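You operate a simulated robot arm through the tools that you are given. There is no shell and no other tool. Be economical: measure what you need, move in short steps, check, and stop when the job is done.

You run a simulated robot arm. Do the job below in one go: nothing can be reset, and whatever is moved stays where it is left.

Task
Clamp the panel, sand its rough edge smooth and put the block back.
Fine: lock the fence knob and clamp before you sand; the panel stays against its fence.

Only the result counts: the job must be done as asked and must still hold three seconds after the hand-in. Knocking over, shifting, dropping, spilling or breaking anything else fails it.

Robot
A 7-joint arm with a fingered hand on a trunk, on a base that drives. Base frame: it is fixed to the floor where the robot stands at the start and does not move with it; the origin is under the middle of the robot, x ahead of it, y to its left, z up; the surface under the hand at the start is at about z = 0.793. Units: m, rad, N and s.
With the tool pointing down near the work surface it reaches from about 0.1 to 0.64 m from the robot's upright axis, wherever it stands. Its first joint turns from -2.007 to 2.007 rad. Places, roughly: black panel [1.25, -0.25, 1]; clamp lever [0.6, 0.2, 1]; fence knob [0.5, 0, 0.8]; grey panel [0.75, -2.25, 1]; squaring jig [0.5, 0.1, 0.8]. Payload 3.1 kg.
Tool frame: the origin (TCP) lies between the finger pads and is the grasp point; the fingertips stand 0.022 m ahead of it; z points along the fingers, y is the line along which they close. The gripper opens to 0.112 m. The gripper's body begins 0.06 m behind the TCP. The gripper is a hand of 3 fingers: y runs from the thumb to the fingers, the wrist lies at [0, 0, -0.218] in the tool frame, and closing takes about 1.5 s.
Orientation is that of the tool frame in the base frame, as a unit quaternion [x, y, z, w]. With the fingers straight down and closing along the base's y, the tool's x points along the base's -x, its y along +y and its z along -z.

Tools
- The arm moves only by the tool drive_tool. Its argument "moves" is a list that holds one entry, the list of rows, each a list of 6 numbers: the shift along the tool's x, y, z in m, then the turn, a rotation vector about the tool's x, y, z in rad. In form: [[[tx, ty, tz, rx, ry, rz], ...]]. A call has 1 to 8 rows; each row is the pose to reach, as a shift and turn from the pose commanded when the call began, along the tool's axes at that moment. "hand" is the finger opening in m, from 0 to 0.112, set as the call begins (left out, the last holds). Rows are played at 5 a second. More than 0.05 m and 0.15 rad between two rows, or a gripper value outside its range, and nothing of the call is played. Where a pose cannot be reached the arm comes as near as it can. A force on the tool above 40 N (or 10 N above the force at the start of the call, whichever is more), or a blocked arm, ends the call early, and 0.2 s more pass. The fingers move at their own pace (about 0.108 m/s each) and stop on an object; they squeeze with about 27 N. The grip force told is the motor's: it shows also when the fingers shut on nothing. Time passes only in rows, and 0.2 s behind the last, so rows that repeat a pose let the fingers close. The reply holds the time, the measured pose of the TCP, the force on the tool along the base axes, the opening and the grip force, in the units named above and with some noise, with the torque about the TCP (base axes, N m) and any sound that the robot's microphone picked up.
- Cameras (640 x 400 px; columns grow to the right, rows downward): "scene" is now at [-0, 0.1093, 1.6569]; the picture's right is [-0.60, -0.80, 0.00], its down [-0.66, 0.49, -0.58] and it looks along [0.46, -0.34, -0.82] (base axes); focal length 273 px, centre (320, 200). "wrist" rides on the gripper at [0.066, 0.003, -0.08] in the tool frame; the picture's right is [-0.05, 1.00, 0.00], its down [-0.77, -0.04, -0.64] and it looks along [-0.64, -0.03, 0.77] (tool axes); focal length 275 px, centre (320, 200).
- get_image(camera): a new picture of that camera. No time passes.
- lift_body(by): slides the trunk up (or, below 0, down) by that many m; the arm and the scene camera ride with it, the base frame stays. It gives what a move gives, with no picture.
- roll_base(legs): drives the robot by 1 to 6 legs, each [ahead, left, turn to the left] in m, m and rad, along the robot's own axes; the way and the turn of a leg run together, so that a leg with both is an arc; at most 1.5 m and 3.142 rad a leg. The arm and the cameras ride along, it lands a little off, and it stops where it bumps. It gives what a move gives.
- preshape(shape): the hand has 3 fingers and takes this shape, open, in about a second: jaw (thumb against the fingers, like two jaws); tri (thumb and two fingers); tip (a fingertip pinch); poke (one finger out to press); point (the index stretched); flat (the hand flat); cup (the hand cupped); fist (a fist). The gripper value then closes the fingers along that shape, each until it touches; the sizes above hold for jaw. It gives what a move gives, with no picture.
- head_to(pan, tilt): turns the head with the scene camera to pan (to the left, within 2.705 rad either way) and tilt (down, from -0.506 to 1.204), counted from straight ahead of the robot. It gives what a move gives.
- pixel_to_xyz(camera, pixels): for up to 12 pixels [column, row] of the newest picture of that camera ("zoom" is the newest enlarged one), the place [x, y, z] in the base frame of the surface seen there, good to about 0.002 m. No time passes.
- enlarge(camera, box): a new picture of the part [left, top, right, bottom] of that camera's present view, enlarged. No time passes.
- job_done(): hands the job in; it is judged then, once.

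Go step by step. Measure first, check grasps and placings, and put right what went wrong. The budget is 80 turns and 60 pictures, counting those below and the enlarged ones. Unless the task says otherwise, let go and move clear before handing in, and close with one line.

The tools are called after "Call:" as name(argument=value, ...) on one line, values as JSON. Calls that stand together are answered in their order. drive_tool: Moves the arm, as the interface text tells. Its arguments: {"type":"object","properties":{"moves":{"type":"array"},"hand":{"type":"number"}},"required":["moves"]} The other tools are called the same way: lift_body (by) slides the trunk up or down; preshape (shape) gives the hand a shape; roll_base (legs) drives the base; head_to (pan, tilt) turns the head that bears the scene camera; get_image (camera) takes a picture; pixel_to_xyz (camera, pixels) gives the place of the surface under pixels of a picture; enlarge (camera, box) takes an enlarged picture of a part of a camera's view; job_done () hands the job in.

At the start:

```text
time: 0.0
eef_pos: [0.419, -0.0392, 1.1825]
tcp_rot: [0.0, 1.0, 0.0, 0.0]
ft_force: [0.3, 0.3, 0.4]
moment: [0.0, 0.0, -0.02]
grip_width: 0.112
grip_force: 0.2
shape: jaw
trunk travel left (down, up): [-0.8, 0.19]
robot x, y, heading: [0.0035, 0.0003, -0.003]
head pan, tilt: [-0.637, 0.955]
```

scene: 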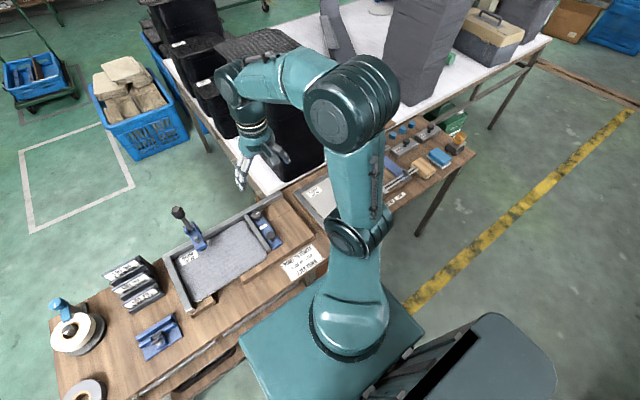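
wrist: 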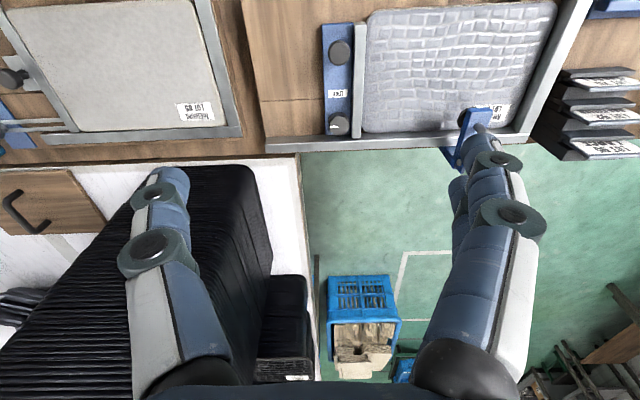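

The first pictures show a panel in a fence with a blue clamp (scene px ~190,230), a second jig on the right, and sanding blocks further right. I'll look closer with enlarged views.

Call:
enlarge(camera="scene", box=[40, 180, 340, 380])

Call:
enlarge(camera="wrist", box=[230, 0, 640, 220])

Call:
enlarge(camera="scene", box=[280, 90, 480, 230])

```text
2.00 times, centred on (190, 280) of scene
```

zoom: 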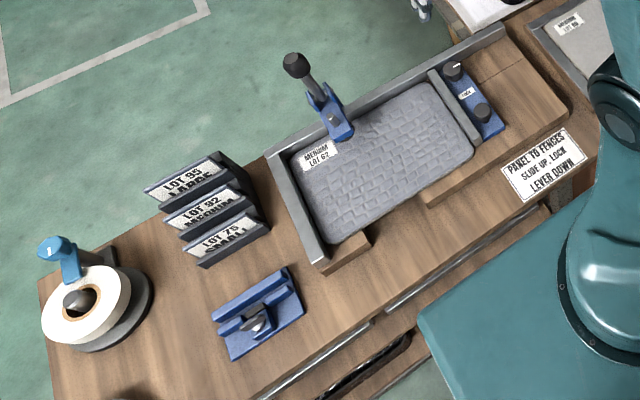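

```text
1.56 times, centred on (435, 110) of wrist
```

zoom: 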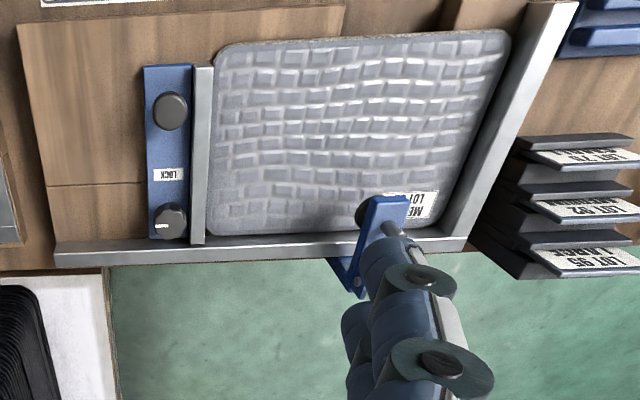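

```text
2.86 times, centred on (380, 160) of scene
```

zoom: 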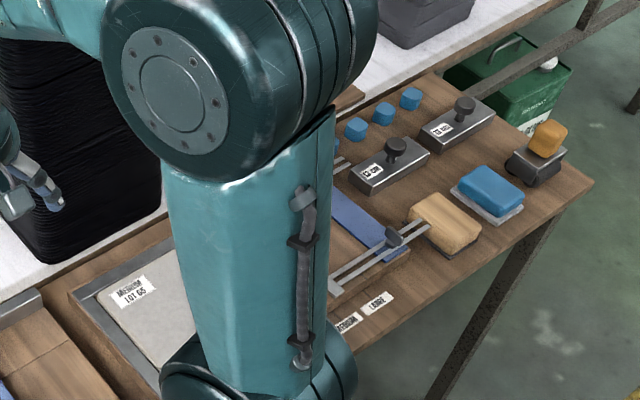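

The panel sits in an L-fence with a slider fence ("slide up, lock, lever down"). I'll turn the head to see the tools on the right.

Call:
head_to(pan=-1.2, tilt=0.85)

Call:
get_image(camera="scene")

```text
time: 1.0
eef_pos: [0.4187, -0.0378, 1.1824]
tcp_rot: [0.0, 1.0, 0.0, -0.001]
ft_force: [0.4, 0.7, -0.1]
moment: [0.0, 0.0, -0.03]
grip_width: 0.112
grip_force: 0.1
shape: jaw
trunk travel left (down, up): [-0.8, 0.19]
robot x, y, heading: [0.0011, -0.0018, -0.002]
head pan, tilt: [-1.201, 0.85]
```

```text
54 pictures are left
```

scene: 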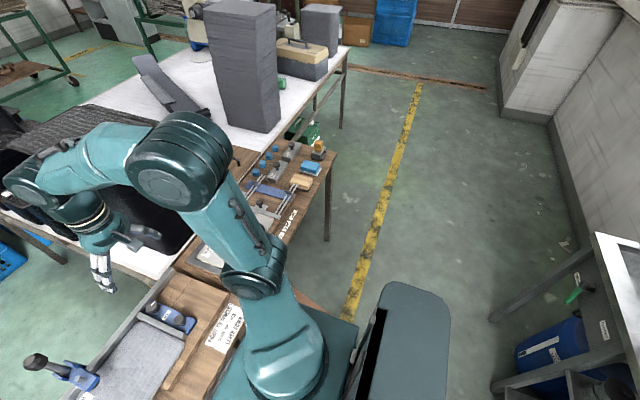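

Call:
enlarge(camera="scene", box=[200, 130, 350, 270])

Call:
pixel_to_xyz(camera="scene", pixels=[[301, 182], [311, 167], [318, 152], [270, 190], [227, 317], [289, 154]])

Call:
head_to(pan=0.6, tilt=1.1)

Call:
get_image(camera="scene")

```text
2.86 times, centred on (275, 200) of scene
```

zoom: 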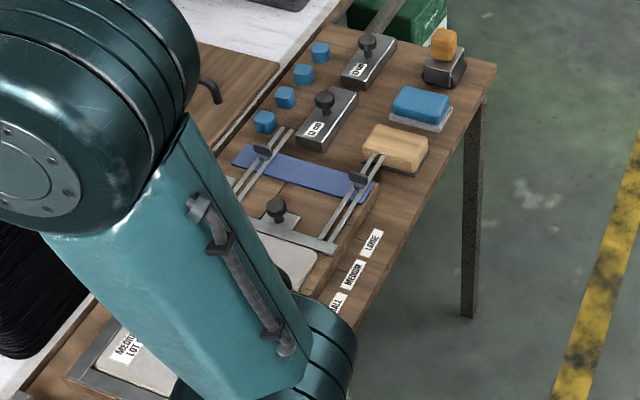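

```text
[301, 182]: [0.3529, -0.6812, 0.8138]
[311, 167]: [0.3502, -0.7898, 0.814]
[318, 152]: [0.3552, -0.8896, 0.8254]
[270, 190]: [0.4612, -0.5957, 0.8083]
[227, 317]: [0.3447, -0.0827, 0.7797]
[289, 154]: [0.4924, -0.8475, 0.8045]
```

```text
time: 2.8
eef_pos: [0.4192, -0.0377, 1.1814]
tcp_rot: [0.0, 1.0, -0.001, 0.0]
ft_force: [0.2, 0.7, -0.5]
moment: [-0.01, 0.01, -0.04]
grip_width: 0.1116
grip_force: 0.0
shape: jaw
trunk travel left (down, up): [-0.8, 0.19]
robot x, y, heading: [-0.0011, 0.0022, 0.001]
head pan, tilt: [0.6, 1.1]
```

```text
52 pictures are left
```

scene: 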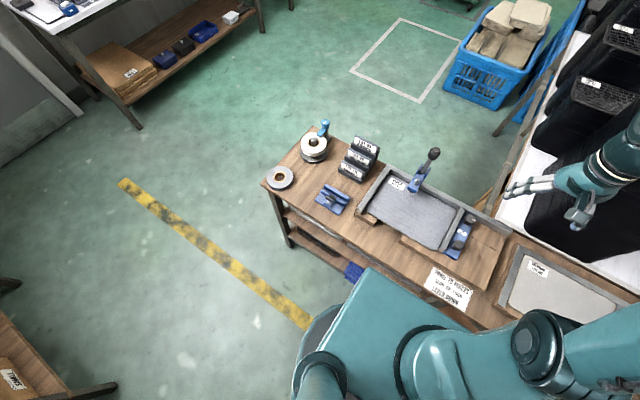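

Call:
enlarge(camera="scene", box=[340, 130, 500, 310])

Call:
pixel_to_xyz(camera="zoom", pixels=[[100, 255], [300, 215], [320, 60], [390, 230], [420, 250], [440, 270]])

```text
2.22 times, centred on (420, 220) of scene
```

zoom: 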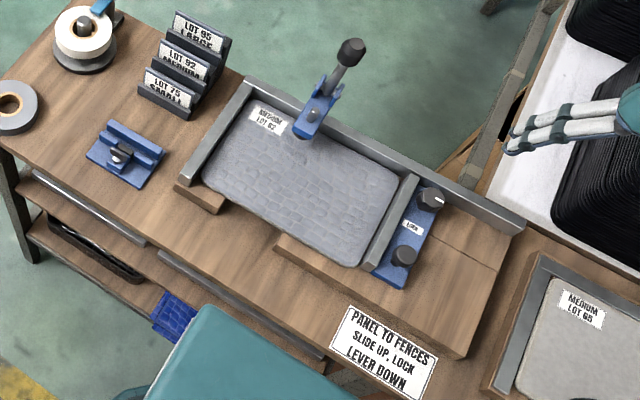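

```text
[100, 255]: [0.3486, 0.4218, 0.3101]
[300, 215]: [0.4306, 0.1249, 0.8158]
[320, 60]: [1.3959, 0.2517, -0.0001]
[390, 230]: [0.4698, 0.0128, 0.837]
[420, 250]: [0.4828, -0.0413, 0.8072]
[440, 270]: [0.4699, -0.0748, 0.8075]
```

Call:
pixel_to_xyz(camera="wrist", pixels=[[340, 52], [339, 125], [360, 80], [370, 130], [372, 20], [400, 133], [450, 10], [540, 60], [555, 15], [360, 140], [450, 128], [330, 90]])

Call:
drive_tool(moves=[[[0.04, 0.03, 0, 0, 0, 0], [0.08, 0.06, 0, 0, 0, 0], [0.12, 0.09, 0, 0, 0, 0], [0.14, 0.12, 0, 0, 0, 0], [0.14, 0.14, 0, 0, 0, 0]]])

Call:
get_image(camera="wrist")

```text
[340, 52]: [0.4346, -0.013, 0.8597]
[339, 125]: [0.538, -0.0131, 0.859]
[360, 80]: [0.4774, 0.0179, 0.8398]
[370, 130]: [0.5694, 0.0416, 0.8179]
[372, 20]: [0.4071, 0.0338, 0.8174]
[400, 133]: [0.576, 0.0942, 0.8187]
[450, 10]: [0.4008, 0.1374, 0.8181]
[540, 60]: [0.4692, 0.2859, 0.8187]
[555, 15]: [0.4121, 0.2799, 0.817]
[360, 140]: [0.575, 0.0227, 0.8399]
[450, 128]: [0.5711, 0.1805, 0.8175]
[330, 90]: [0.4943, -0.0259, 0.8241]
```

```text
time: 4.0
eef_pos: [0.2783, 0.1014, 1.1835]
tcp_rot: [0.0, 1.0, -0.002, 0.0]
ft_force: [0.2, -0.7, 0.0]
moment: [0.02, -0.01, -0.02]
grip_width: 0.1118
grip_force: 0.0
shape: jaw
trunk travel left (down, up): [-0.8, 0.19]
robot x, y, heading: [0.0022, 0.0029, -0.006]
head pan, tilt: [0.6, 1.1]
```

```text
50 pictures are left
```

wrist: 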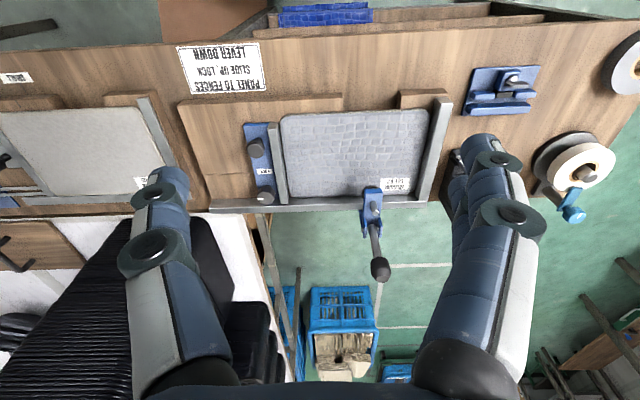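

Call:
enlarge(camera="wrist", box=[230, 70, 460, 290])

Call:
pixel_to_xyz(camera="zoom", pixels=[[145, 150], [175, 330], [415, 360], [410, 480], [150, 115], [420, 95], [540, 100], [555, 200], [540, 330], [400, 370], [80, 200], [110, 330]])

```text
1.82 times, centred on (345, 180) of wrist
```

zoom: 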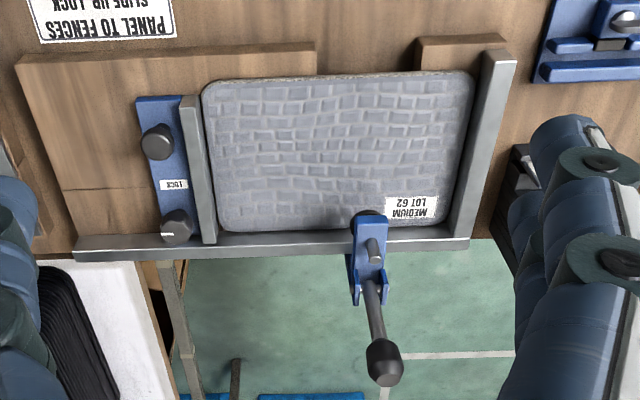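

```text
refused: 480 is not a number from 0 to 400
```

Call:
pixel_to_xyz(camera="zoom", pixels=[[155, 130], [178, 218], [190, 105], [207, 235], [208, 90], [465, 78], [488, 62], [462, 225], [385, 350], [370, 250], [330, 240], [225, 228]])

Call:
enlarge(camera="wrist", box=[240, 85, 350, 215])

Call:
enlarge(camera="wrist", box=[345, 85, 455, 215])

```text
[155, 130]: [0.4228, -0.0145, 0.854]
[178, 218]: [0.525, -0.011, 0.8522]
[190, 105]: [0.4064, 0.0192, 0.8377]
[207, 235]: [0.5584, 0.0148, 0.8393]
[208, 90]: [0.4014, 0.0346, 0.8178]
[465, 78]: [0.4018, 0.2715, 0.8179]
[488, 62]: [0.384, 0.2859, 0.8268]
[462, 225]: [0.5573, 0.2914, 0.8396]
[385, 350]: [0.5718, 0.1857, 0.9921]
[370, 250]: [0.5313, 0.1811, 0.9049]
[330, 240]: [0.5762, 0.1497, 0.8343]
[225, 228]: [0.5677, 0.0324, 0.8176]
```

```text
3.08 times, centred on (295, 150) of wrist
```

zoom: 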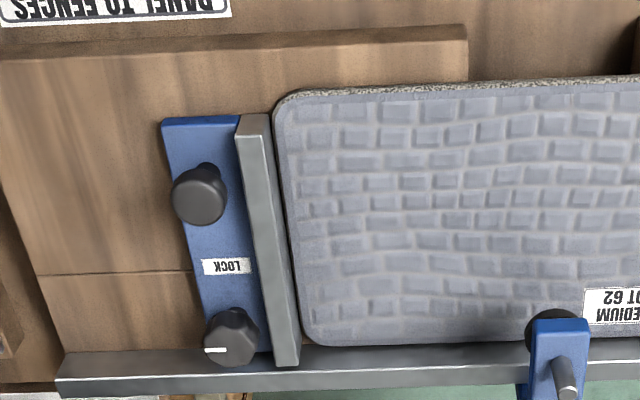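

```text
3.08 times, centred on (400, 150) of wrist
```

zoom: 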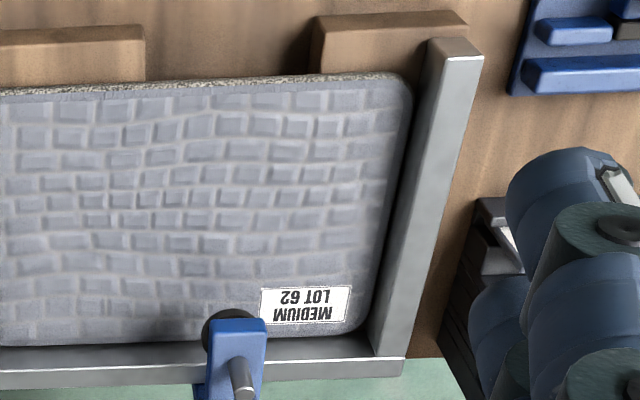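

Call:
pixel_to_xyz(camera="zoom", pixels=[[405, 120], [390, 200], [375, 280], [425, 90], [408, 180], [390, 260], [405, 260], [418, 180], [200, 346], [100, 352], [120, 338], [60, 85]])

Call:
enlarge(camera="wrist", box=[240, 85, 350, 215])

Call:
pixel_to_xyz(camera="zoom", pixels=[[242, 130], [266, 130], [275, 350], [297, 350], [285, 150], [290, 200], [298, 280], [280, 200], [285, 250], [100, 375], [340, 350], [340, 342]])

```text
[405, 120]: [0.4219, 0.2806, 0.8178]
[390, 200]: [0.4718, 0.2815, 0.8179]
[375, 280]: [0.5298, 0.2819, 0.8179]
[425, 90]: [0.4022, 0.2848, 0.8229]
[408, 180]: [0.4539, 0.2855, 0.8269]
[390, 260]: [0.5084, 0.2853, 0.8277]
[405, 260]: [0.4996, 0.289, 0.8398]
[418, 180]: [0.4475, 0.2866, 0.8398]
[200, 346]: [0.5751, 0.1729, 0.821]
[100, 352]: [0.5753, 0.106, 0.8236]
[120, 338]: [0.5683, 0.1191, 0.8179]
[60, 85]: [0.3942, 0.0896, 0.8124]
```

```text
3.08 times, centred on (295, 150) of wrist
```

zoom: 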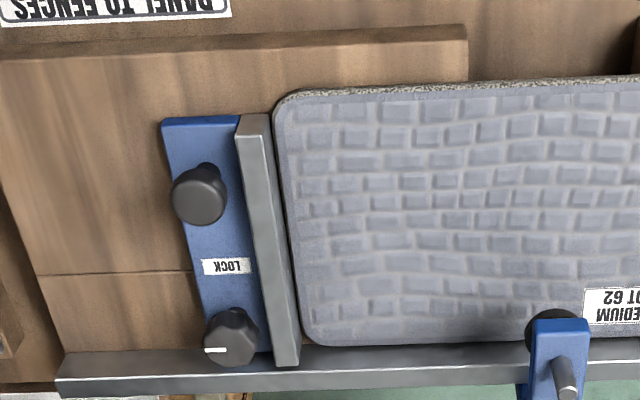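

```text
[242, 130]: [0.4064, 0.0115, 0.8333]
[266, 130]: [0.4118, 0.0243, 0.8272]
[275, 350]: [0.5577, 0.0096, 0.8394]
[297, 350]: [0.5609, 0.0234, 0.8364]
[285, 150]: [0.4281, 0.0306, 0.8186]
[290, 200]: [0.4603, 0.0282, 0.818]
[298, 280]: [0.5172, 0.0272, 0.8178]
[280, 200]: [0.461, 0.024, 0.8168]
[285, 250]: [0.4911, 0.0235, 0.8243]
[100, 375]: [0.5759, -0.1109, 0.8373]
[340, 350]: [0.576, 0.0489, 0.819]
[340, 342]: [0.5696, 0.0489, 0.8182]
```

Panel spans about x 0.395–0.573, y 0.026–0.284, tight to the fences; rough grainy edge is the near one (x≈0.395). Lock knob with white pointer is at about (0.53,-0.011,0.853). Now looking at the clamp.

Call:
enlarge(camera="scene", box=[380, 140, 460, 210])

Call:
pixel_to_xyz(camera="zoom", pixels=[[435, 80], [410, 150], [370, 200], [300, 250], [270, 360], [240, 380], [330, 330], [345, 215], [310, 330]])

Call:
enlarge(camera="wrist", box=[340, 170, 410, 290])

Call:
pixel_to_xyz(camera="zoom", pixels=[[345, 330], [335, 280], [320, 230], [320, 180], [320, 100], [290, 130], [280, 200], [300, 90]])

```text
5.71 times, centred on (420, 175) of scene
```

zoom: 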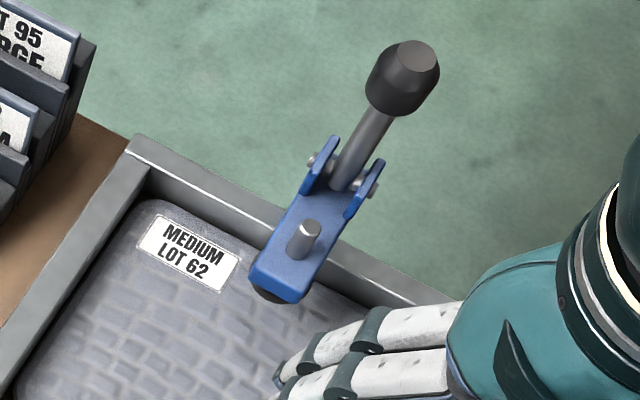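

```text
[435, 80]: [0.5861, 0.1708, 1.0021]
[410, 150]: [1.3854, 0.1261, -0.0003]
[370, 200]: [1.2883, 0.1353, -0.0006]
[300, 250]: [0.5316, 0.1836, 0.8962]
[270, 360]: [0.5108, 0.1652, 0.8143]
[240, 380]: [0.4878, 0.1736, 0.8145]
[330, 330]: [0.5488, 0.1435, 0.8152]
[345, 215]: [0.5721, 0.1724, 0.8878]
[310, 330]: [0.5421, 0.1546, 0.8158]
```

```text
3.33 times, centred on (375, 230) of wrist
```

zoom: 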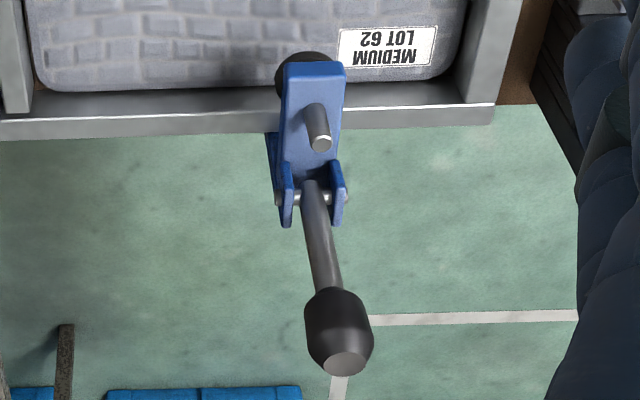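

```text
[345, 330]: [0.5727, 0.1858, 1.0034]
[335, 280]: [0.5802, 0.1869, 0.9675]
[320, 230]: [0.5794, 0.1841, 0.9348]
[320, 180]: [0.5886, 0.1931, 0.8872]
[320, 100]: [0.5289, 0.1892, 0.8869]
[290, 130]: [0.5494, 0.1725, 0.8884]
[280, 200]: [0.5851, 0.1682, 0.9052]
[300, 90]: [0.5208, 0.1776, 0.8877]
```

Lever stands upright on a pivot near (0.588,0.183,0.897). I'll move above the lock knob for a close look.

Call:
drive_tool(moves=[[[-0.02, -0.03, 0.02, 0, 0, 0], [-0.045, -0.06, 0.045, 0, 0, 0], [-0.07, -0.085, 0.075, 0, 0, 0], [-0.1, -0.1, 0.105, 0, 0, 0], [-0.125, -0.112, 0.14, 0, 0, 0], [-0.152, -0.112, 0.175, 0, 0, 0], [-0.152, -0.112, 0.175, 0, 0, 0]]])

Call:
get_image(camera="wrist")

```text
time: 5.6
eef_pos: [0.4288, -0.0135, 1.0068]
tcp_rot: [0.0, 1.0, 0.0, 0.001]
ft_force: [-0.3, -0.1, 0.0]
moment: [0.01, 0.02, 0.02]
grip_width: 0.1118
grip_force: 0.0
shape: jaw
trunk travel left (down, up): [-0.8, 0.19]
robot x, y, heading: [0.0038, -0.0015, -0.0]
head pan, tilt: [0.6, 1.1]
```

```text
43 pictures are left
```

wrist: 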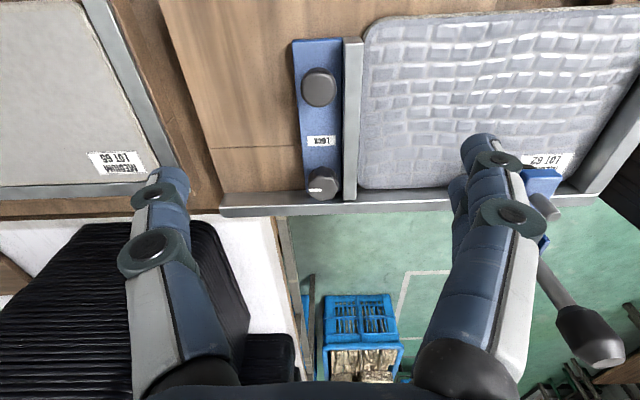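

Call:
enlarge(camera="wrist", box=[270, 30, 390, 220])

Call:
pixel_to_xyz(camera="wrist", pixels=[[323, 184], [312, 183], [336, 183], [323, 175], [323, 192], [319, 83], [305, 83], [333, 83], [319, 70], [319, 100], [342, 150], [304, 170]])

```text
2.11 times, centred on (330, 125) of wrist
```

zoom: 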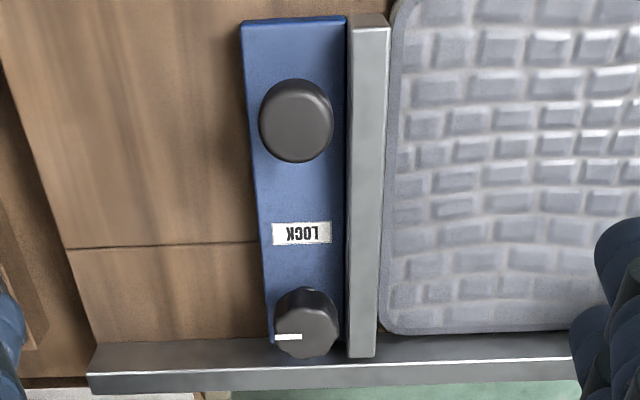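

```text
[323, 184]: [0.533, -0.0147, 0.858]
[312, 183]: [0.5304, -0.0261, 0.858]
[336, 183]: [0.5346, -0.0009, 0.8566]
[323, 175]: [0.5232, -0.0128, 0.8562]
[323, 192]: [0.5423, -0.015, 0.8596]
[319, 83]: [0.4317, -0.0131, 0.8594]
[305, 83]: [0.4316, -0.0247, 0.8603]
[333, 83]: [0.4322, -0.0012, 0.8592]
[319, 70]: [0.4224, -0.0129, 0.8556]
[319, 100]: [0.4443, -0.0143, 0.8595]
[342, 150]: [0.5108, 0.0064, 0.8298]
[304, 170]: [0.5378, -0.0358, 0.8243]
```

Lock knob centre is about (0.533,-0.014), top z 0.859. I'll go above it with the hand turned -45° so that a clockwise quarter turn is available.

Call:
drive_tool(hand=0.06, moves=[[[-0.02, 0, 0.01, 0, 0, -0.131], [-0.04, 0, 0.02, 0, 0, -0.262], [-0.06, 0, 0.035, 0, 0, -0.393], [-0.08, 0, 0.05, 0, 0, -0.524], [-0.1, 0, 0.07, 0, 0, -0.655], [-0.104, 0, 0.09, 0, 0, -0.785], [-0.104, 0, 0.09, 0, 0, -0.785]]])

Call:
get_image(camera="wrist")

```text
time: 7.2
eef_pos: [0.5342, -0.0122, 0.9181]
tcp_rot: [-0.383, 0.924, 0.0, 0.001]
ft_force: [-0.3, 0.7, -0.1]
moment: [0.0, -0.01, -0.04]
grip_width: 0.061
grip_force: 0.0
shape: jaw
trunk travel left (down, up): [-0.8, 0.19]
robot x, y, heading: [0.0038, -0.002, -0.003]
head pan, tilt: [0.6, 1.1]
```

```text
41 pictures are left
```

wrist: 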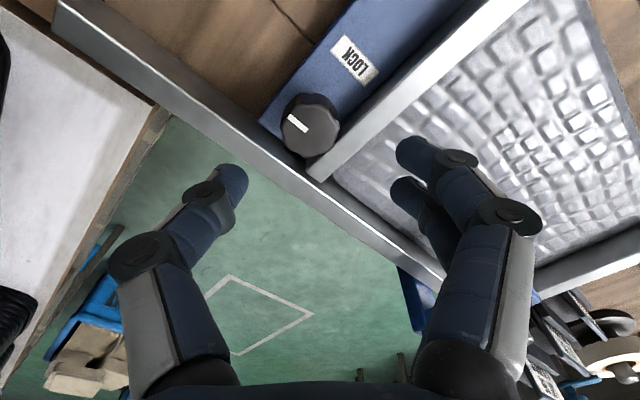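

Aligned above; descend to z≈0.866 and close on the knob.

Call:
drive_tool(moves=[[[0, 0, 0.025, 0, 0, 0], [0, 0, 0.045, 0, 0, 0], [0, 0, 0.052, 0, 0, 0], [0, 0, 0.052, 0, 0, 0]]])

Call:
drive_tool(hand=0.0, moves=[[[0, 0, 0, 0, 0, 0], [0, 0, 0, 0, 0, 0], [0, 0, 0, 0, 0, 0], [0, 0, 0, 0, 0, 0], [0, 0, 0, 0, 0, 0], [0, 0, 0, 0, 0, 0]]])

Call:
get_image(camera="wrist")

```text
time: 8.2
eef_pos: [0.5353, -0.0107, 0.8646]
tcp_rot: [-0.382, 0.924, 0.0, 0.0]
ft_force: [0.1, 0.2, 0.6]
moment: [0.01, 0.01, -0.01]
grip_width: 0.0602
grip_force: 0.0
shape: jaw
trunk travel left (down, up): [-0.8, 0.19]
robot x, y, heading: [-0.0021, 0.0012, 0.007]
head pan, tilt: [0.6, 1.1]
```

```text
time: 9.6
eef_pos: [0.5349, -0.0102, 0.8643]
tcp_rot: [-0.383, 0.924, 0.001, 0.0]
ft_force: [-0.9, -1.1, -3.2]
moment: [0.0, 0.02, 0.03]
grip_width: 0.0246
grip_force: 27.0
shape: jaw
trunk travel left (down, up): [-0.8, 0.19]
robot x, y, heading: [-0.0042, -0.0011, 0.001]
head pan, tilt: [0.6, 1.1]
```

```text
40 pictures are left
```

wrist: 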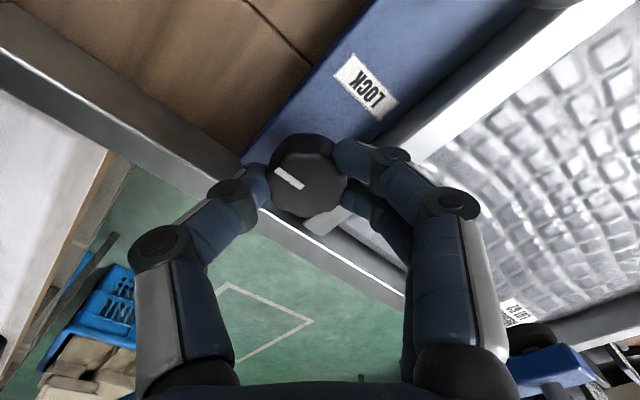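

Grip on the knob is firm (0.0246). Push the slider gently +y to seat it against the panel.

Call:
drive_tool(moves=[[[-0.0015, 0.0015, 0, 0, 0, 0], [-0.003, 0.003, 0, 0, 0, 0], [-0.0043, 0.0043, 0, 0, 0, 0], [-0.0043, 0.0043, 0, 0, 0, 0]]])

```text
time: 10.6
eef_pos: [0.5333, -0.0081, 0.8647]
tcp_rot: [-0.382, 0.924, 0.0, -0.001]
ft_force: [-2.5, -13.2, -0.5]
moment: [-0.21, 0.02, -0.12]
grip_width: 0.0248
grip_force: 26.5
shape: jaw
trunk travel left (down, up): [-0.8, 0.19]
robot x, y, heading: [-0.0001, 0.0004, -0.004]
head pan, tilt: [0.6, 1.1]
```

Slider seated (13 N back force after ~2 mm). Now turn clockwise.

Call:
drive_tool(moves=[[[0, 0, 0, 0, 0, 0.13], [0, 0, 0, 0, 0, 0.26], [0, 0, 0, 0, 0, 0.39], [0, 0, 0, 0, 0, 0.52], [0, 0, 0, 0, 0, 0.65], [0, 0, 0, 0, 0, 0.78], [0, 0, 0, 0, 0, 0.91], [0, 0, 0, 0, 0, 1.04]]])

Call:
get_image(camera="wrist")

```text
time: 12.4
eef_pos: [0.5384, -0.0053, 0.8648]
tcp_rot: [0.128, 0.992, 0.001, 0.002]
ft_force: [15.3, -5.4, 2.6]
moment: [-0.17, -0.19, 0.18]
grip_width: 0.0246
grip_force: 26.6
shape: jaw
trunk travel left (down, up): [-0.8, 0.19]
robot x, y, heading: [-0.0013, 0.0013, -0.002]
head pan, tilt: [0.6, 1.1]
```

```text
39 pictures are left
```

wrist: 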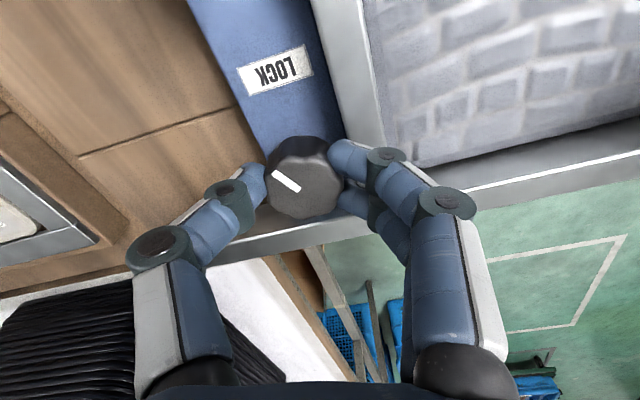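

Knob follows the hand and resists with torque; continue to the full quarter turn.

Call:
drive_tool(moves=[[[0, 0, 0, 0, 0, 0.13], [0, 0, 0, 0, 0, 0.26], [0, 0, 0, 0, 0, 0.39], [0, 0, 0, 0, 0, 0.53], [0, 0, 0, 0, 0, 0.6], [0, 0, 0, 0, 0, 0.6]]])

Call:
get_image(camera="wrist")

```text
time: 13.8
eef_pos: [0.5388, -0.0055, 0.8633]
tcp_rot: [0.415, 0.91, 0.001, -0.001]
ft_force: [19.6, -10.6, 4.5]
moment: [-0.08, -0.41, 0.11]
grip_width: 0.0234
grip_force: 26.8
shape: jaw
trunk travel left (down, up): [-0.8, 0.19]
robot x, y, heading: [0.0008, -0.0011, 0.002]
head pan, tilt: [0.6, 1.1]
```

```text
38 pictures are left
```

wrist: 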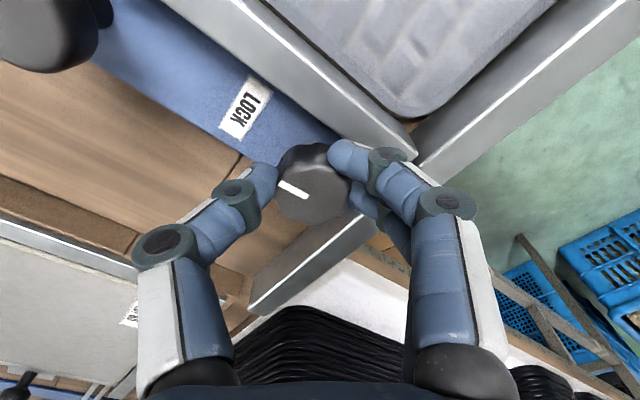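

Pointer now roughly towards LOCK, with a little slip. Release, rise and check the angle.

Call:
drive_tool(hand=0.06, moves=[[[0, 0, 0, 0, 0, 0], [0, 0, 0, 0, 0, 0], [0, 0, 0, 0, 0, 0], [0, 0, -0.03, 0, 0, 0], [0, 0, -0.07, 0, 0, 0], [0, 0, -0.07, 0, 0, 0]]])

Call:
enlarge(camera="wrist", box=[200, 0, 440, 200])

```text
time: 15.2
eef_pos: [0.5366, -0.0036, 0.934]
tcp_rot: [0.415, 0.91, 0.0, 0.0]
ft_force: [0.7, -0.4, 0.2]
moment: [-0.01, -0.02, -0.03]
grip_width: 0.0594
grip_force: 0.1
shape: jaw
trunk travel left (down, up): [-0.8, 0.19]
robot x, y, heading: [-0.0004, 0.0041, 0.001]
head pan, tilt: [0.6, 1.1]
```

```text
2.00 times, centred on (320, 100) of wrist
```

zoom: 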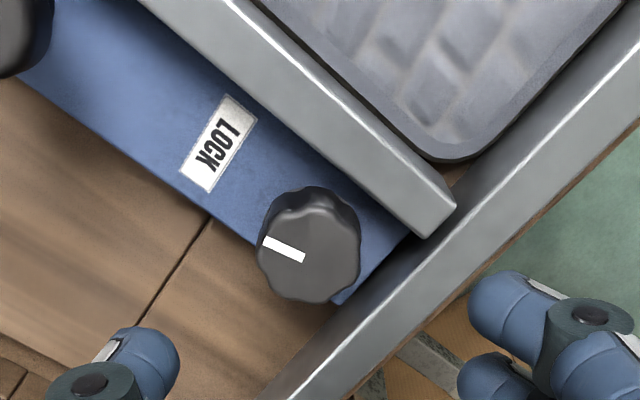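

Call:
pixel_to_xyz(camera="zoom", pixels=[[267, 243], [300, 258], [285, 250], [308, 205], [308, 290], [350, 245], [260, 245], [330, 130], [400, 235], [380, 120]])

```text
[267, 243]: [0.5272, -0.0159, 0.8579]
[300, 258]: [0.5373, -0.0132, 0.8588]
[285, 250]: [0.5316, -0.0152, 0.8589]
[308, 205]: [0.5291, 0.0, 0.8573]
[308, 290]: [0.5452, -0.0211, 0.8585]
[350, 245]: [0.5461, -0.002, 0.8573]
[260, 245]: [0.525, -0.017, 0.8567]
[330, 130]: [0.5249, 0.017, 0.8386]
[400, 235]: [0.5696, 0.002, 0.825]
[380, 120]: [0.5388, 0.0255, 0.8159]
```

Pointer is ~75° round, 15° short of LOCK. Regrip better centred (knob centre ≈ (0.537,-0.011)) and turn further.

Call:
drive_tool(moves=[[[-0.0057, -0.0049, 0, 0, 0, -0.14], [-0.0057, -0.0049, 0.02, 0, 0, -0.28], [-0.0057, -0.0049, 0.04, 0, 0, -0.42], [-0.0057, -0.0049, 0.06, 0, 0, -0.42], [-0.0057, -0.0049, 0.069, 0, 0, -0.42], [-0.0057, -0.0049, 0.069, 0, 0, -0.42]]])

Call:
drive_tool(hand=0.0, moves=[[[0, 0, 0, 0, 0, 0], [0, 0, 0, 0, 0, 0], [0, 0, 0, 0, 0, 0], [0, 0, 0, 0, 0, 0], [0, 0, 0, 0, 0, 0], [0, 0, 0, 0, 0, 0]]])

Call:
drive_tool(moves=[[[0, 0, 0, 0, 0, 0.12], [0, 0, 0, 0, 0, 0.24], [0, 0, 0, 0, 0, 0.36], [0, 0, 0, 0, 0, 0.48], [0, 0, 0, 0, 0, 0.48]]])

Call:
get_image(camera="wrist")

```text
time: 16.6
eef_pos: [0.5366, -0.0127, 0.8669]
tcp_rot: [0.215, 0.977, 0.0, 0.0]
ft_force: [-0.8, -0.7, 0.6]
moment: [-0.01, -0.02, -0.03]
grip_width: 0.0595
grip_force: 0.1
shape: jaw
trunk travel left (down, up): [-0.8, 0.19]
robot x, y, heading: [-0.0016, 0.0004, 0.006]
head pan, tilt: [0.6, 1.1]
```

```text
time: 18.0
eef_pos: [0.5356, -0.0119, 0.8664]
tcp_rot: [0.216, 0.976, 0.0, 0.0]
ft_force: [-2.7, 1.2, -2.3]
moment: [0.0, 0.01, 0.01]
grip_width: 0.0238
grip_force: 26.7
shape: jaw
trunk travel left (down, up): [-0.8, 0.19]
robot x, y, heading: [0.0018, 0.0019, -0.003]
head pan, tilt: [0.6, 1.1]
```

```text
time: 19.2
eef_pos: [0.536, -0.0104, 0.8661]
tcp_rot: [0.442, 0.897, -0.001, 0.0]
ft_force: [-3.4, 7.2, -2.3]
moment: [0.09, 0.06, 0.45]
grip_width: 0.0231
grip_force: 27.0
shape: jaw
trunk travel left (down, up): [-0.8, 0.19]
robot x, y, heading: [0.0018, 0.001, 0.001]
head pan, tilt: [0.6, 1.1]
```

```text
36 pictures are left
```

wrist: 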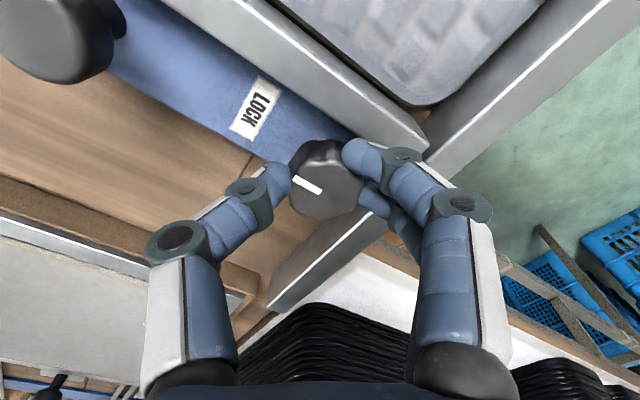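

Torque climbed to 0.45 N·m: a hard stop. Release, rise and verify.

Call:
drive_tool(hand=0.06, moves=[[[0, 0, 0, 0, 0, 0], [0, 0, 0, 0, 0, 0], [0, 0, 0, 0, 0, 0], [0, 0, -0.03, 0, 0, 0], [0, 0, -0.07, 0, 0, 0], [0, 0, -0.07, 0, 0, 0]]])

Call:
enlarge(camera="wrist", box=[200, 0, 440, 200])

```text
time: 20.6
eef_pos: [0.5334, -0.0114, 0.9387]
tcp_rot: [0.442, 0.897, 0.0, 0.0]
ft_force: [-0.5, 0.1, 0.7]
moment: [-0.01, -0.02, -0.01]
grip_width: 0.0595
grip_force: 0.1
shape: jaw
trunk travel left (down, up): [-0.8, 0.19]
robot x, y, heading: [0.0019, -0.0012, -0.003]
head pan, tilt: [0.6, 1.1]
```

```text
2.00 times, centred on (320, 100) of wrist
```

zoom: 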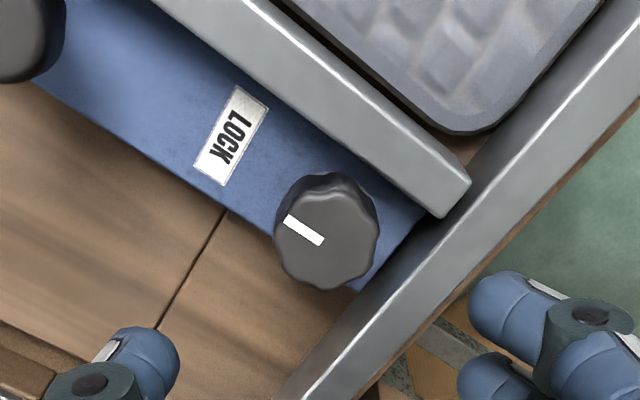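

Pointer now parallel to the slider, pointing at LOCK: locked. Next, retract the hand, straighten it, and shift the base left for the lever.

Call:
drive_tool(hand=0.0, moves=[[[0.01, -0.013, -0.02, 0, 0, -0.131], [0.02, -0.026, -0.045, 0, 0, -0.262], [0.03, -0.04, -0.07, 0, 0, -0.393], [0.04, -0.055, -0.095, 0, 0, -0.524], [0.055, -0.07, -0.11, 0, 0, -0.655], [0.065, -0.085, -0.12, 0, 0, -0.785], [0.073, -0.095, -0.13, 0, 0, -0.916], [0.073, -0.095, -0.13, 0, 0, -0.916]]])

Call:
roll_base(legs=[[0, 0.18, 0]])

Call:
get_image(camera="wrist")

```text
time: 22.4
eef_pos: [0.4148, -0.0125, 1.066]
tcp_rot: [-0.001, 1.0, 0.0, 0.0]
ft_force: [0.8, 0.2, -0.4]
moment: [-0.02, -0.01, 0.01]
grip_width: 0.0001
grip_force: 26.5
shape: jaw
trunk travel left (down, up): [-0.8, 0.19]
robot x, y, heading: [0.0029, -0.0031, 0.0]
head pan, tilt: [0.6, 1.1]
```

```text
time: 23.9
eef_pos: [0.4153, 0.1672, 1.0662]
tcp_rot: [-0.001, 1.0, 0.001, 0.0]
ft_force: [-0.1, 0.5, -1.0]
moment: [-0.02, -0.01, 0.06]
grip_width: 0.0
grip_force: 26.8
shape: jaw
trunk travel left (down, up): [-0.8, 0.19]
robot x, y, heading: [0.0029, 0.1807, 0.003]
head pan, tilt: [0.6, 1.1]
```

```text
34 pictures are left
```

wrist: 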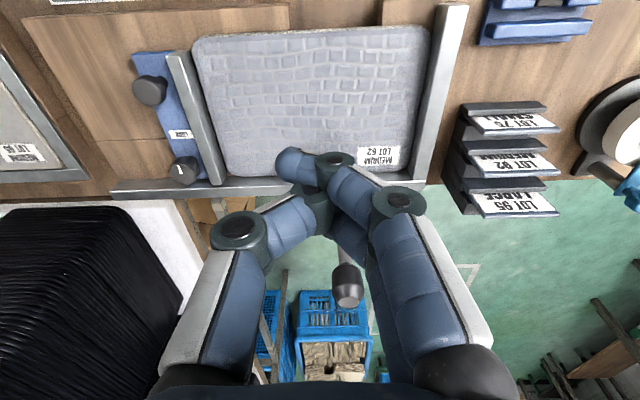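

Lever knob seen at px (348,285). Tilt the tool forward and come up behind it (robot side).

Call:
pixel_to_xyz(camera="wrist", pixels=[[347, 277], [349, 297], [349, 302], [346, 268], [340, 285], [358, 285]])

Call:
drive_tool(moves=[[[-0.015, 0.01, 0.0, 0, -0.14, 0], [-0.03, 0.017, 0.02, 0, -0.28, 0], [-0.05, 0.017, 0.04, 0, -0.42, 0], [-0.07, 0.017, 0.06, 0, -0.56, 0], [-0.095, 0.017, 0.076, 0, -0.7, 0], [-0.095, 0.017, 0.076, 0, -0.7, 0]]])

Call:
get_image(camera="wrist")

```text
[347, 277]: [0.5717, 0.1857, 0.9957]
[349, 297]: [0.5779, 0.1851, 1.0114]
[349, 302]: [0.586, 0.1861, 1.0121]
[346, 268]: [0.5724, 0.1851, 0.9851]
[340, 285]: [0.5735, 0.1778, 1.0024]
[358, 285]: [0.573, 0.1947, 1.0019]
```

```text
time: 25.3
eef_pos: [0.5112, 0.1862, 0.9876]
tcp_rot: [-0.001, 0.94, 0.0, 0.342]
ft_force: [0.2, 0.3, -0.9]
moment: [-0.03, 0.0, 0.02]
grip_width: 0.0
grip_force: 27.2
shape: jaw
out of reach, approached as far as the arm can: row 3
trunk travel left (down, up): [-0.8, 0.19]
robot x, y, heading: [-0.0016, 0.1775, -0.003]
head pan, tilt: [0.6, 1.1]
```

```text
33 pictures are left
```

wrist: 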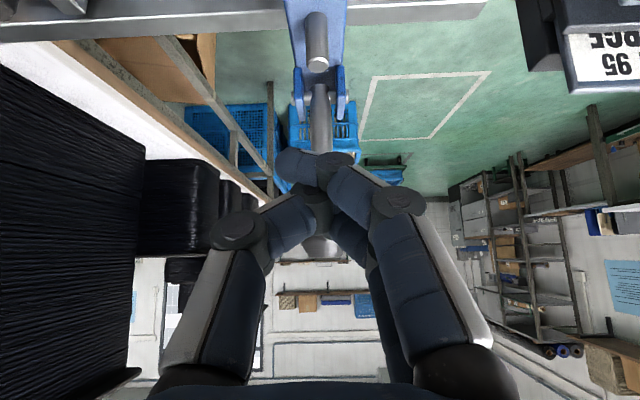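

Tips are just behind the lever knob. Push +x gently to test the direction.

Call:
drive_tool(moves=[[[-0.0115, 0, 0.0097, 0, 0, 0], [-0.023, 0, 0.0193, 0, 0, 0], [-0.0307, 0, 0.0257, 0, 0, 0], [-0.0383, 0, 0.0322, 0, 0, 0], [-0.0421, 0, 0.0354, 0, 0, 0]]])

```text
time: 26.5
eef_pos: [0.559, 0.1837, 0.9886]
tcp_rot: [-0.002, 0.94, 0.001, 0.342]
ft_force: [-32.8, -0.4, -9.2]
moment: [0.01, -0.02, -0.08]
grip_width: 0.0
grip_force: 26.4
shape: jaw
trunk travel left (down, up): [-0.8, 0.19]
robot x, y, heading: [0.0021, 0.1788, 0.003]
head pan, tilt: [0.6, 1.1]
```

33 N resistance at once; back off and see whether the lever moved.

Call:
drive_tool(moves=[[[0.02, 0, -0.017, 0, 0, 0], [0.05, 0, -0.045, 0, 0, 0], [0.07, 0, -0.08, 0, 0, 0], [0.07, 0, -0.12, 0, 0, 0], [0.07, 0, -0.12, 0, 0, 0]]])

Call:
get_image(camera="wrist")

Call:
head_to(pan=-0.1, tilt=0.9)

Call:
get_image(camera="scene")

```text
time: 27.7
eef_pos: [0.4354, 0.1824, 1.0382]
tcp_rot: [0.0, 0.94, 0.0, 0.342]
ft_force: [0.2, 0.1, 0.4]
moment: [-0.01, 0.03, 0.01]
grip_width: 0.0
grip_force: 27.2
shape: jaw
trunk travel left (down, up): [-0.8, 0.19]
robot x, y, heading: [0.003, 0.18, 0.003]
head pan, tilt: [0.6, 1.1]
```

```text
32 pictures are left
```

wrist: 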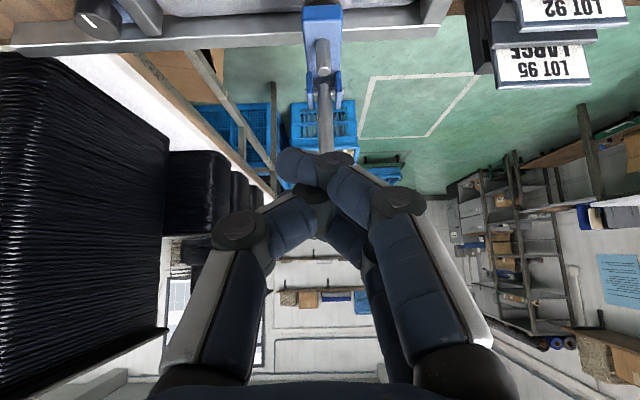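

```text
time: 28.8
eef_pos: [0.4351, 0.1834, 1.0385]
tcp_rot: [-0.001, 0.94, 0.001, 0.342]
ft_force: [-0.3, -0.5, -0.5]
moment: [0.0, 0.02, 0.01]
grip_width: 0.0001
grip_force: 27.6
shape: jaw
trunk travel left (down, up): [-0.8, 0.19]
robot x, y, heading: [-0.0016, 0.1747, 0.004]
head pan, tilt: [-0.099, 0.901]
```

```text
31 pictures are left
```

scene: 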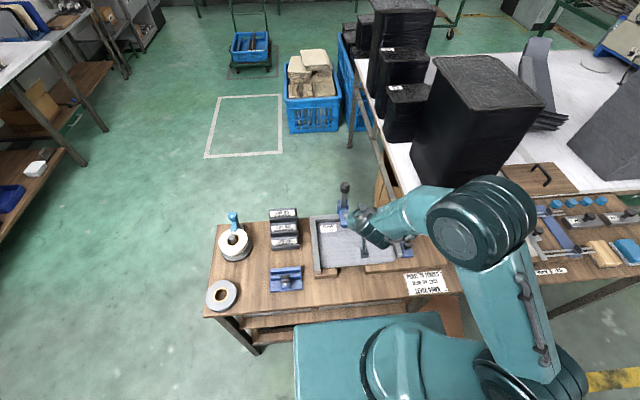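

The lever is still upright, so it goes the other way (towards the robot, over the panel). I'll open the hand and pinch the lever knob along y so it can pivot in the grip.

Call:
drive_tool(hand=0.07, moves=[[[-0.02, 0.001, -0.01, 0, 0, 0], [-0.05, 0.002, 0.02, 0, 0, 0], [-0.0808, 0.002, 0.0515, 0, 0, 0], [-0.0808, 0.002, 0.09, 0, 0, 0], [-0.0808, 0.002, 0.12, 0, 0, 0], [-0.0808, 0.002, 0.1315, 0, 0, 0], [-0.0808, 0.002, 0.1315, 0, 0, 0]]])

Call:
get_image(camera="wrist")

```text
time: 30.4
eef_pos: [0.581, 0.1846, 0.9866]
tcp_rot: [0.0, 0.94, 0.0, 0.342]
ft_force: [-0.9, -0.9, 0.0]
moment: [0.0, 0.01, 0.02]
grip_width: 0.0699
grip_force: 0.1
shape: jaw
trunk travel left (down, up): [-0.8, 0.19]
robot x, y, heading: [0.0009, 0.1777, 0.006]
head pan, tilt: [-0.099, 0.901]
```

```text
30 pictures are left
```

wrist: 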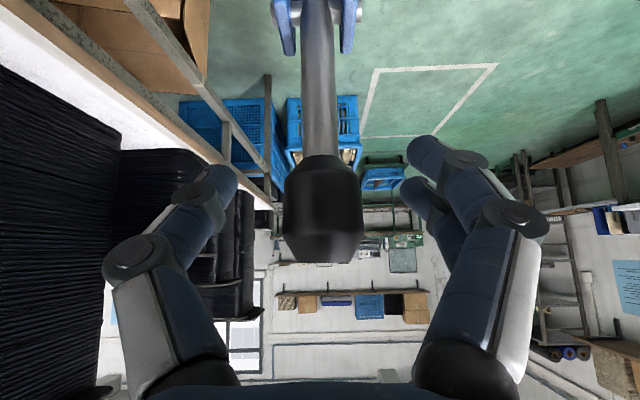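

Knob is between the fingers; close and try a small pull towards -x.

Call:
drive_tool(hand=0.0, moves=[[[0, 0, 0, 0, 0, 0], [0, 0, 0, 0, 0, 0], [0, 0, 0, 0, 0, 0], [0, 0, 0, 0, 0, 0], [0, 0, 0, 0, 0, 0], [0, 0, 0, 0, 0, 0]]])

Call:
drive_tool(moves=[[[0.0068, 0, -0.0037, 0, 0, 0], [0.0137, 0, -0.0075, 0, 0, 0], [0.022, 0, -0.0106, 0, 0, 0], [0.0303, 0, -0.0137, 0, 0, 0]]])

Call:
get_image(camera="wrist")

```text
time: 31.8
eef_pos: [0.5826, 0.1845, 0.985]
tcp_rot: [-0.001, 0.94, 0.0, 0.342]
ft_force: [-0.8, 0.0, -7.7]
moment: [0.09, 0.09, -0.01]
grip_width: 0.0164
grip_force: 27.3
shape: jaw
trunk travel left (down, up): [-0.8, 0.19]
robot x, y, heading: [-0.0016, 0.1791, 0.002]
head pan, tilt: [-0.099, 0.901]
```

```text
time: 32.8
eef_pos: [0.5493, 0.1829, 0.9768]
tcp_rot: [-0.001, 0.94, 0.0, 0.341]
ft_force: [4.7, -1.8, -8.5]
moment: [0.09, -0.1, -0.05]
grip_width: 0.0146
grip_force: 27.3
shape: jaw
trunk travel left (down, up): [-0.8, 0.19]
robot x, y, heading: [-0.002, 0.1789, 0.0]
head pan, tilt: [-0.099, 0.901]
```

```text
29 pictures are left
```

wrist: 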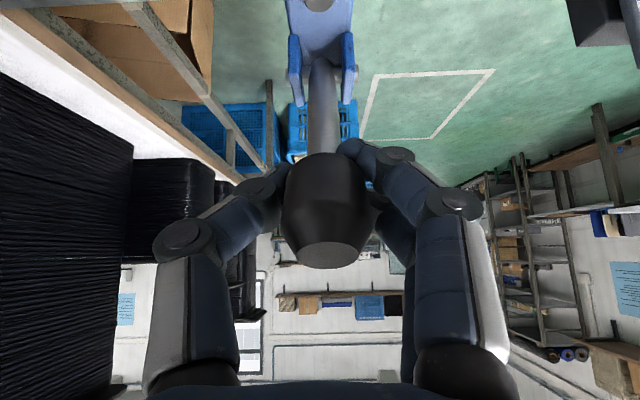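

The lever follows towards the robot with light force. Continue along the arc.

Call:
drive_tool(moves=[[[0.009, 0, -0.0018, 0, 0, 0], [0.0179, 0, -0.0027, 0, 0, 0], [0.0358, 0, -0.0019, 0, 0, 0], [0.0445, 0, 0.0003, 0, 0, 0], [0.0532, 0, 0.0026, 0, 0, 0], [0.0694, 0, 0.0105, 0, 0, 0], [0.0836, 0, 0.0215, 0, 0, 0], [0.0836, 0, 0.0215, 0, 0, 0]]])

Call:
get_image(camera="wrist")

```text
time: 34.3
eef_pos: [0.5106, 0.1859, 0.923]
tcp_rot: [-0.002, 0.935, 0.001, 0.353]
ft_force: [11.9, -14.6, -1.9]
moment: [-0.19, -0.25, -0.23]
grip_width: 0.0105
grip_force: 26.9
shape: jaw
trunk travel left (down, up): [-0.8, 0.19]
robot x, y, heading: [-0.0005, 0.1834, -0.007]
head pan, tilt: [-0.099, 0.901]
stopped in row 7: the force on the tool passed its limit at 49 N (the readings are from after the stop); the commanded pose is now the measured one
```

```text
28 pictures are left
```

wrist: 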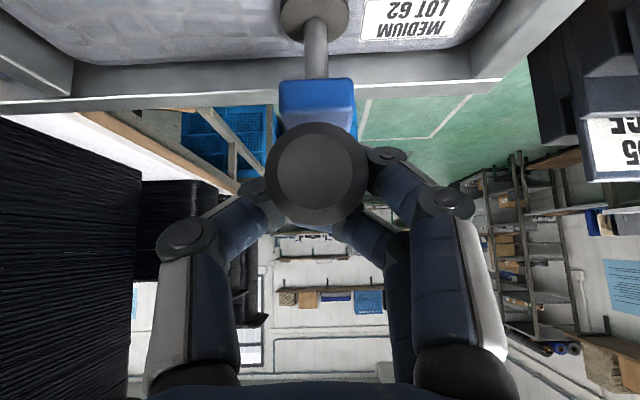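

Lever about three-quarters down, stopped by force. Release and back off to inspect.

Call:
drive_tool(hand=0.08, moves=[[[0, 0, 0, 0, 0, 0], [0, 0, 0, 0, 0, 0], [0, 0, -0.03, 0, 0, 0], [0, 0, -0.07, 0, 0, 0], [0, 0, -0.11, 0, 0, 0], [0.03, 0, -0.14, 0, 0, 0]]])

Call:
get_image(camera="wrist")

Call:
enlarge(camera="scene", box=[290, 160, 430, 290])

```text
time: 35.7
eef_pos: [0.3916, 0.1867, 1.0102]
tcp_rot: [-0.003, 0.935, 0.002, 0.355]
ft_force: [-0.1, 0.9, -0.1]
moment: [0.0, -0.02, -0.02]
grip_width: 0.0797
grip_force: 0.1
shape: jaw
trunk travel left (down, up): [-0.8, 0.19]
robot x, y, heading: [0.0008, 0.1776, 0.001]
head pan, tilt: [-0.099, 0.901]
```

```text
27 pictures are left
```

wrist: 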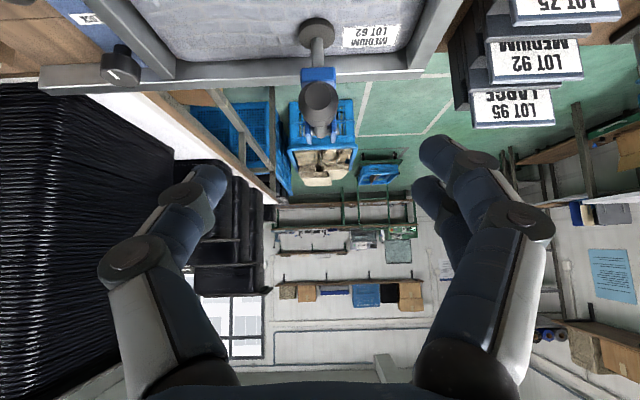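

```text
3.08 times, centred on (360, 225) of scene
```

zoom: 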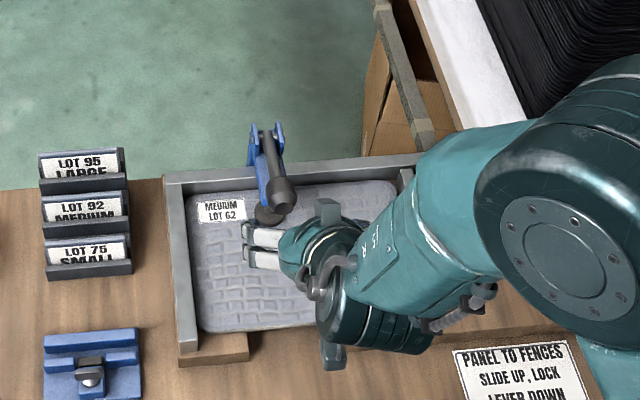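

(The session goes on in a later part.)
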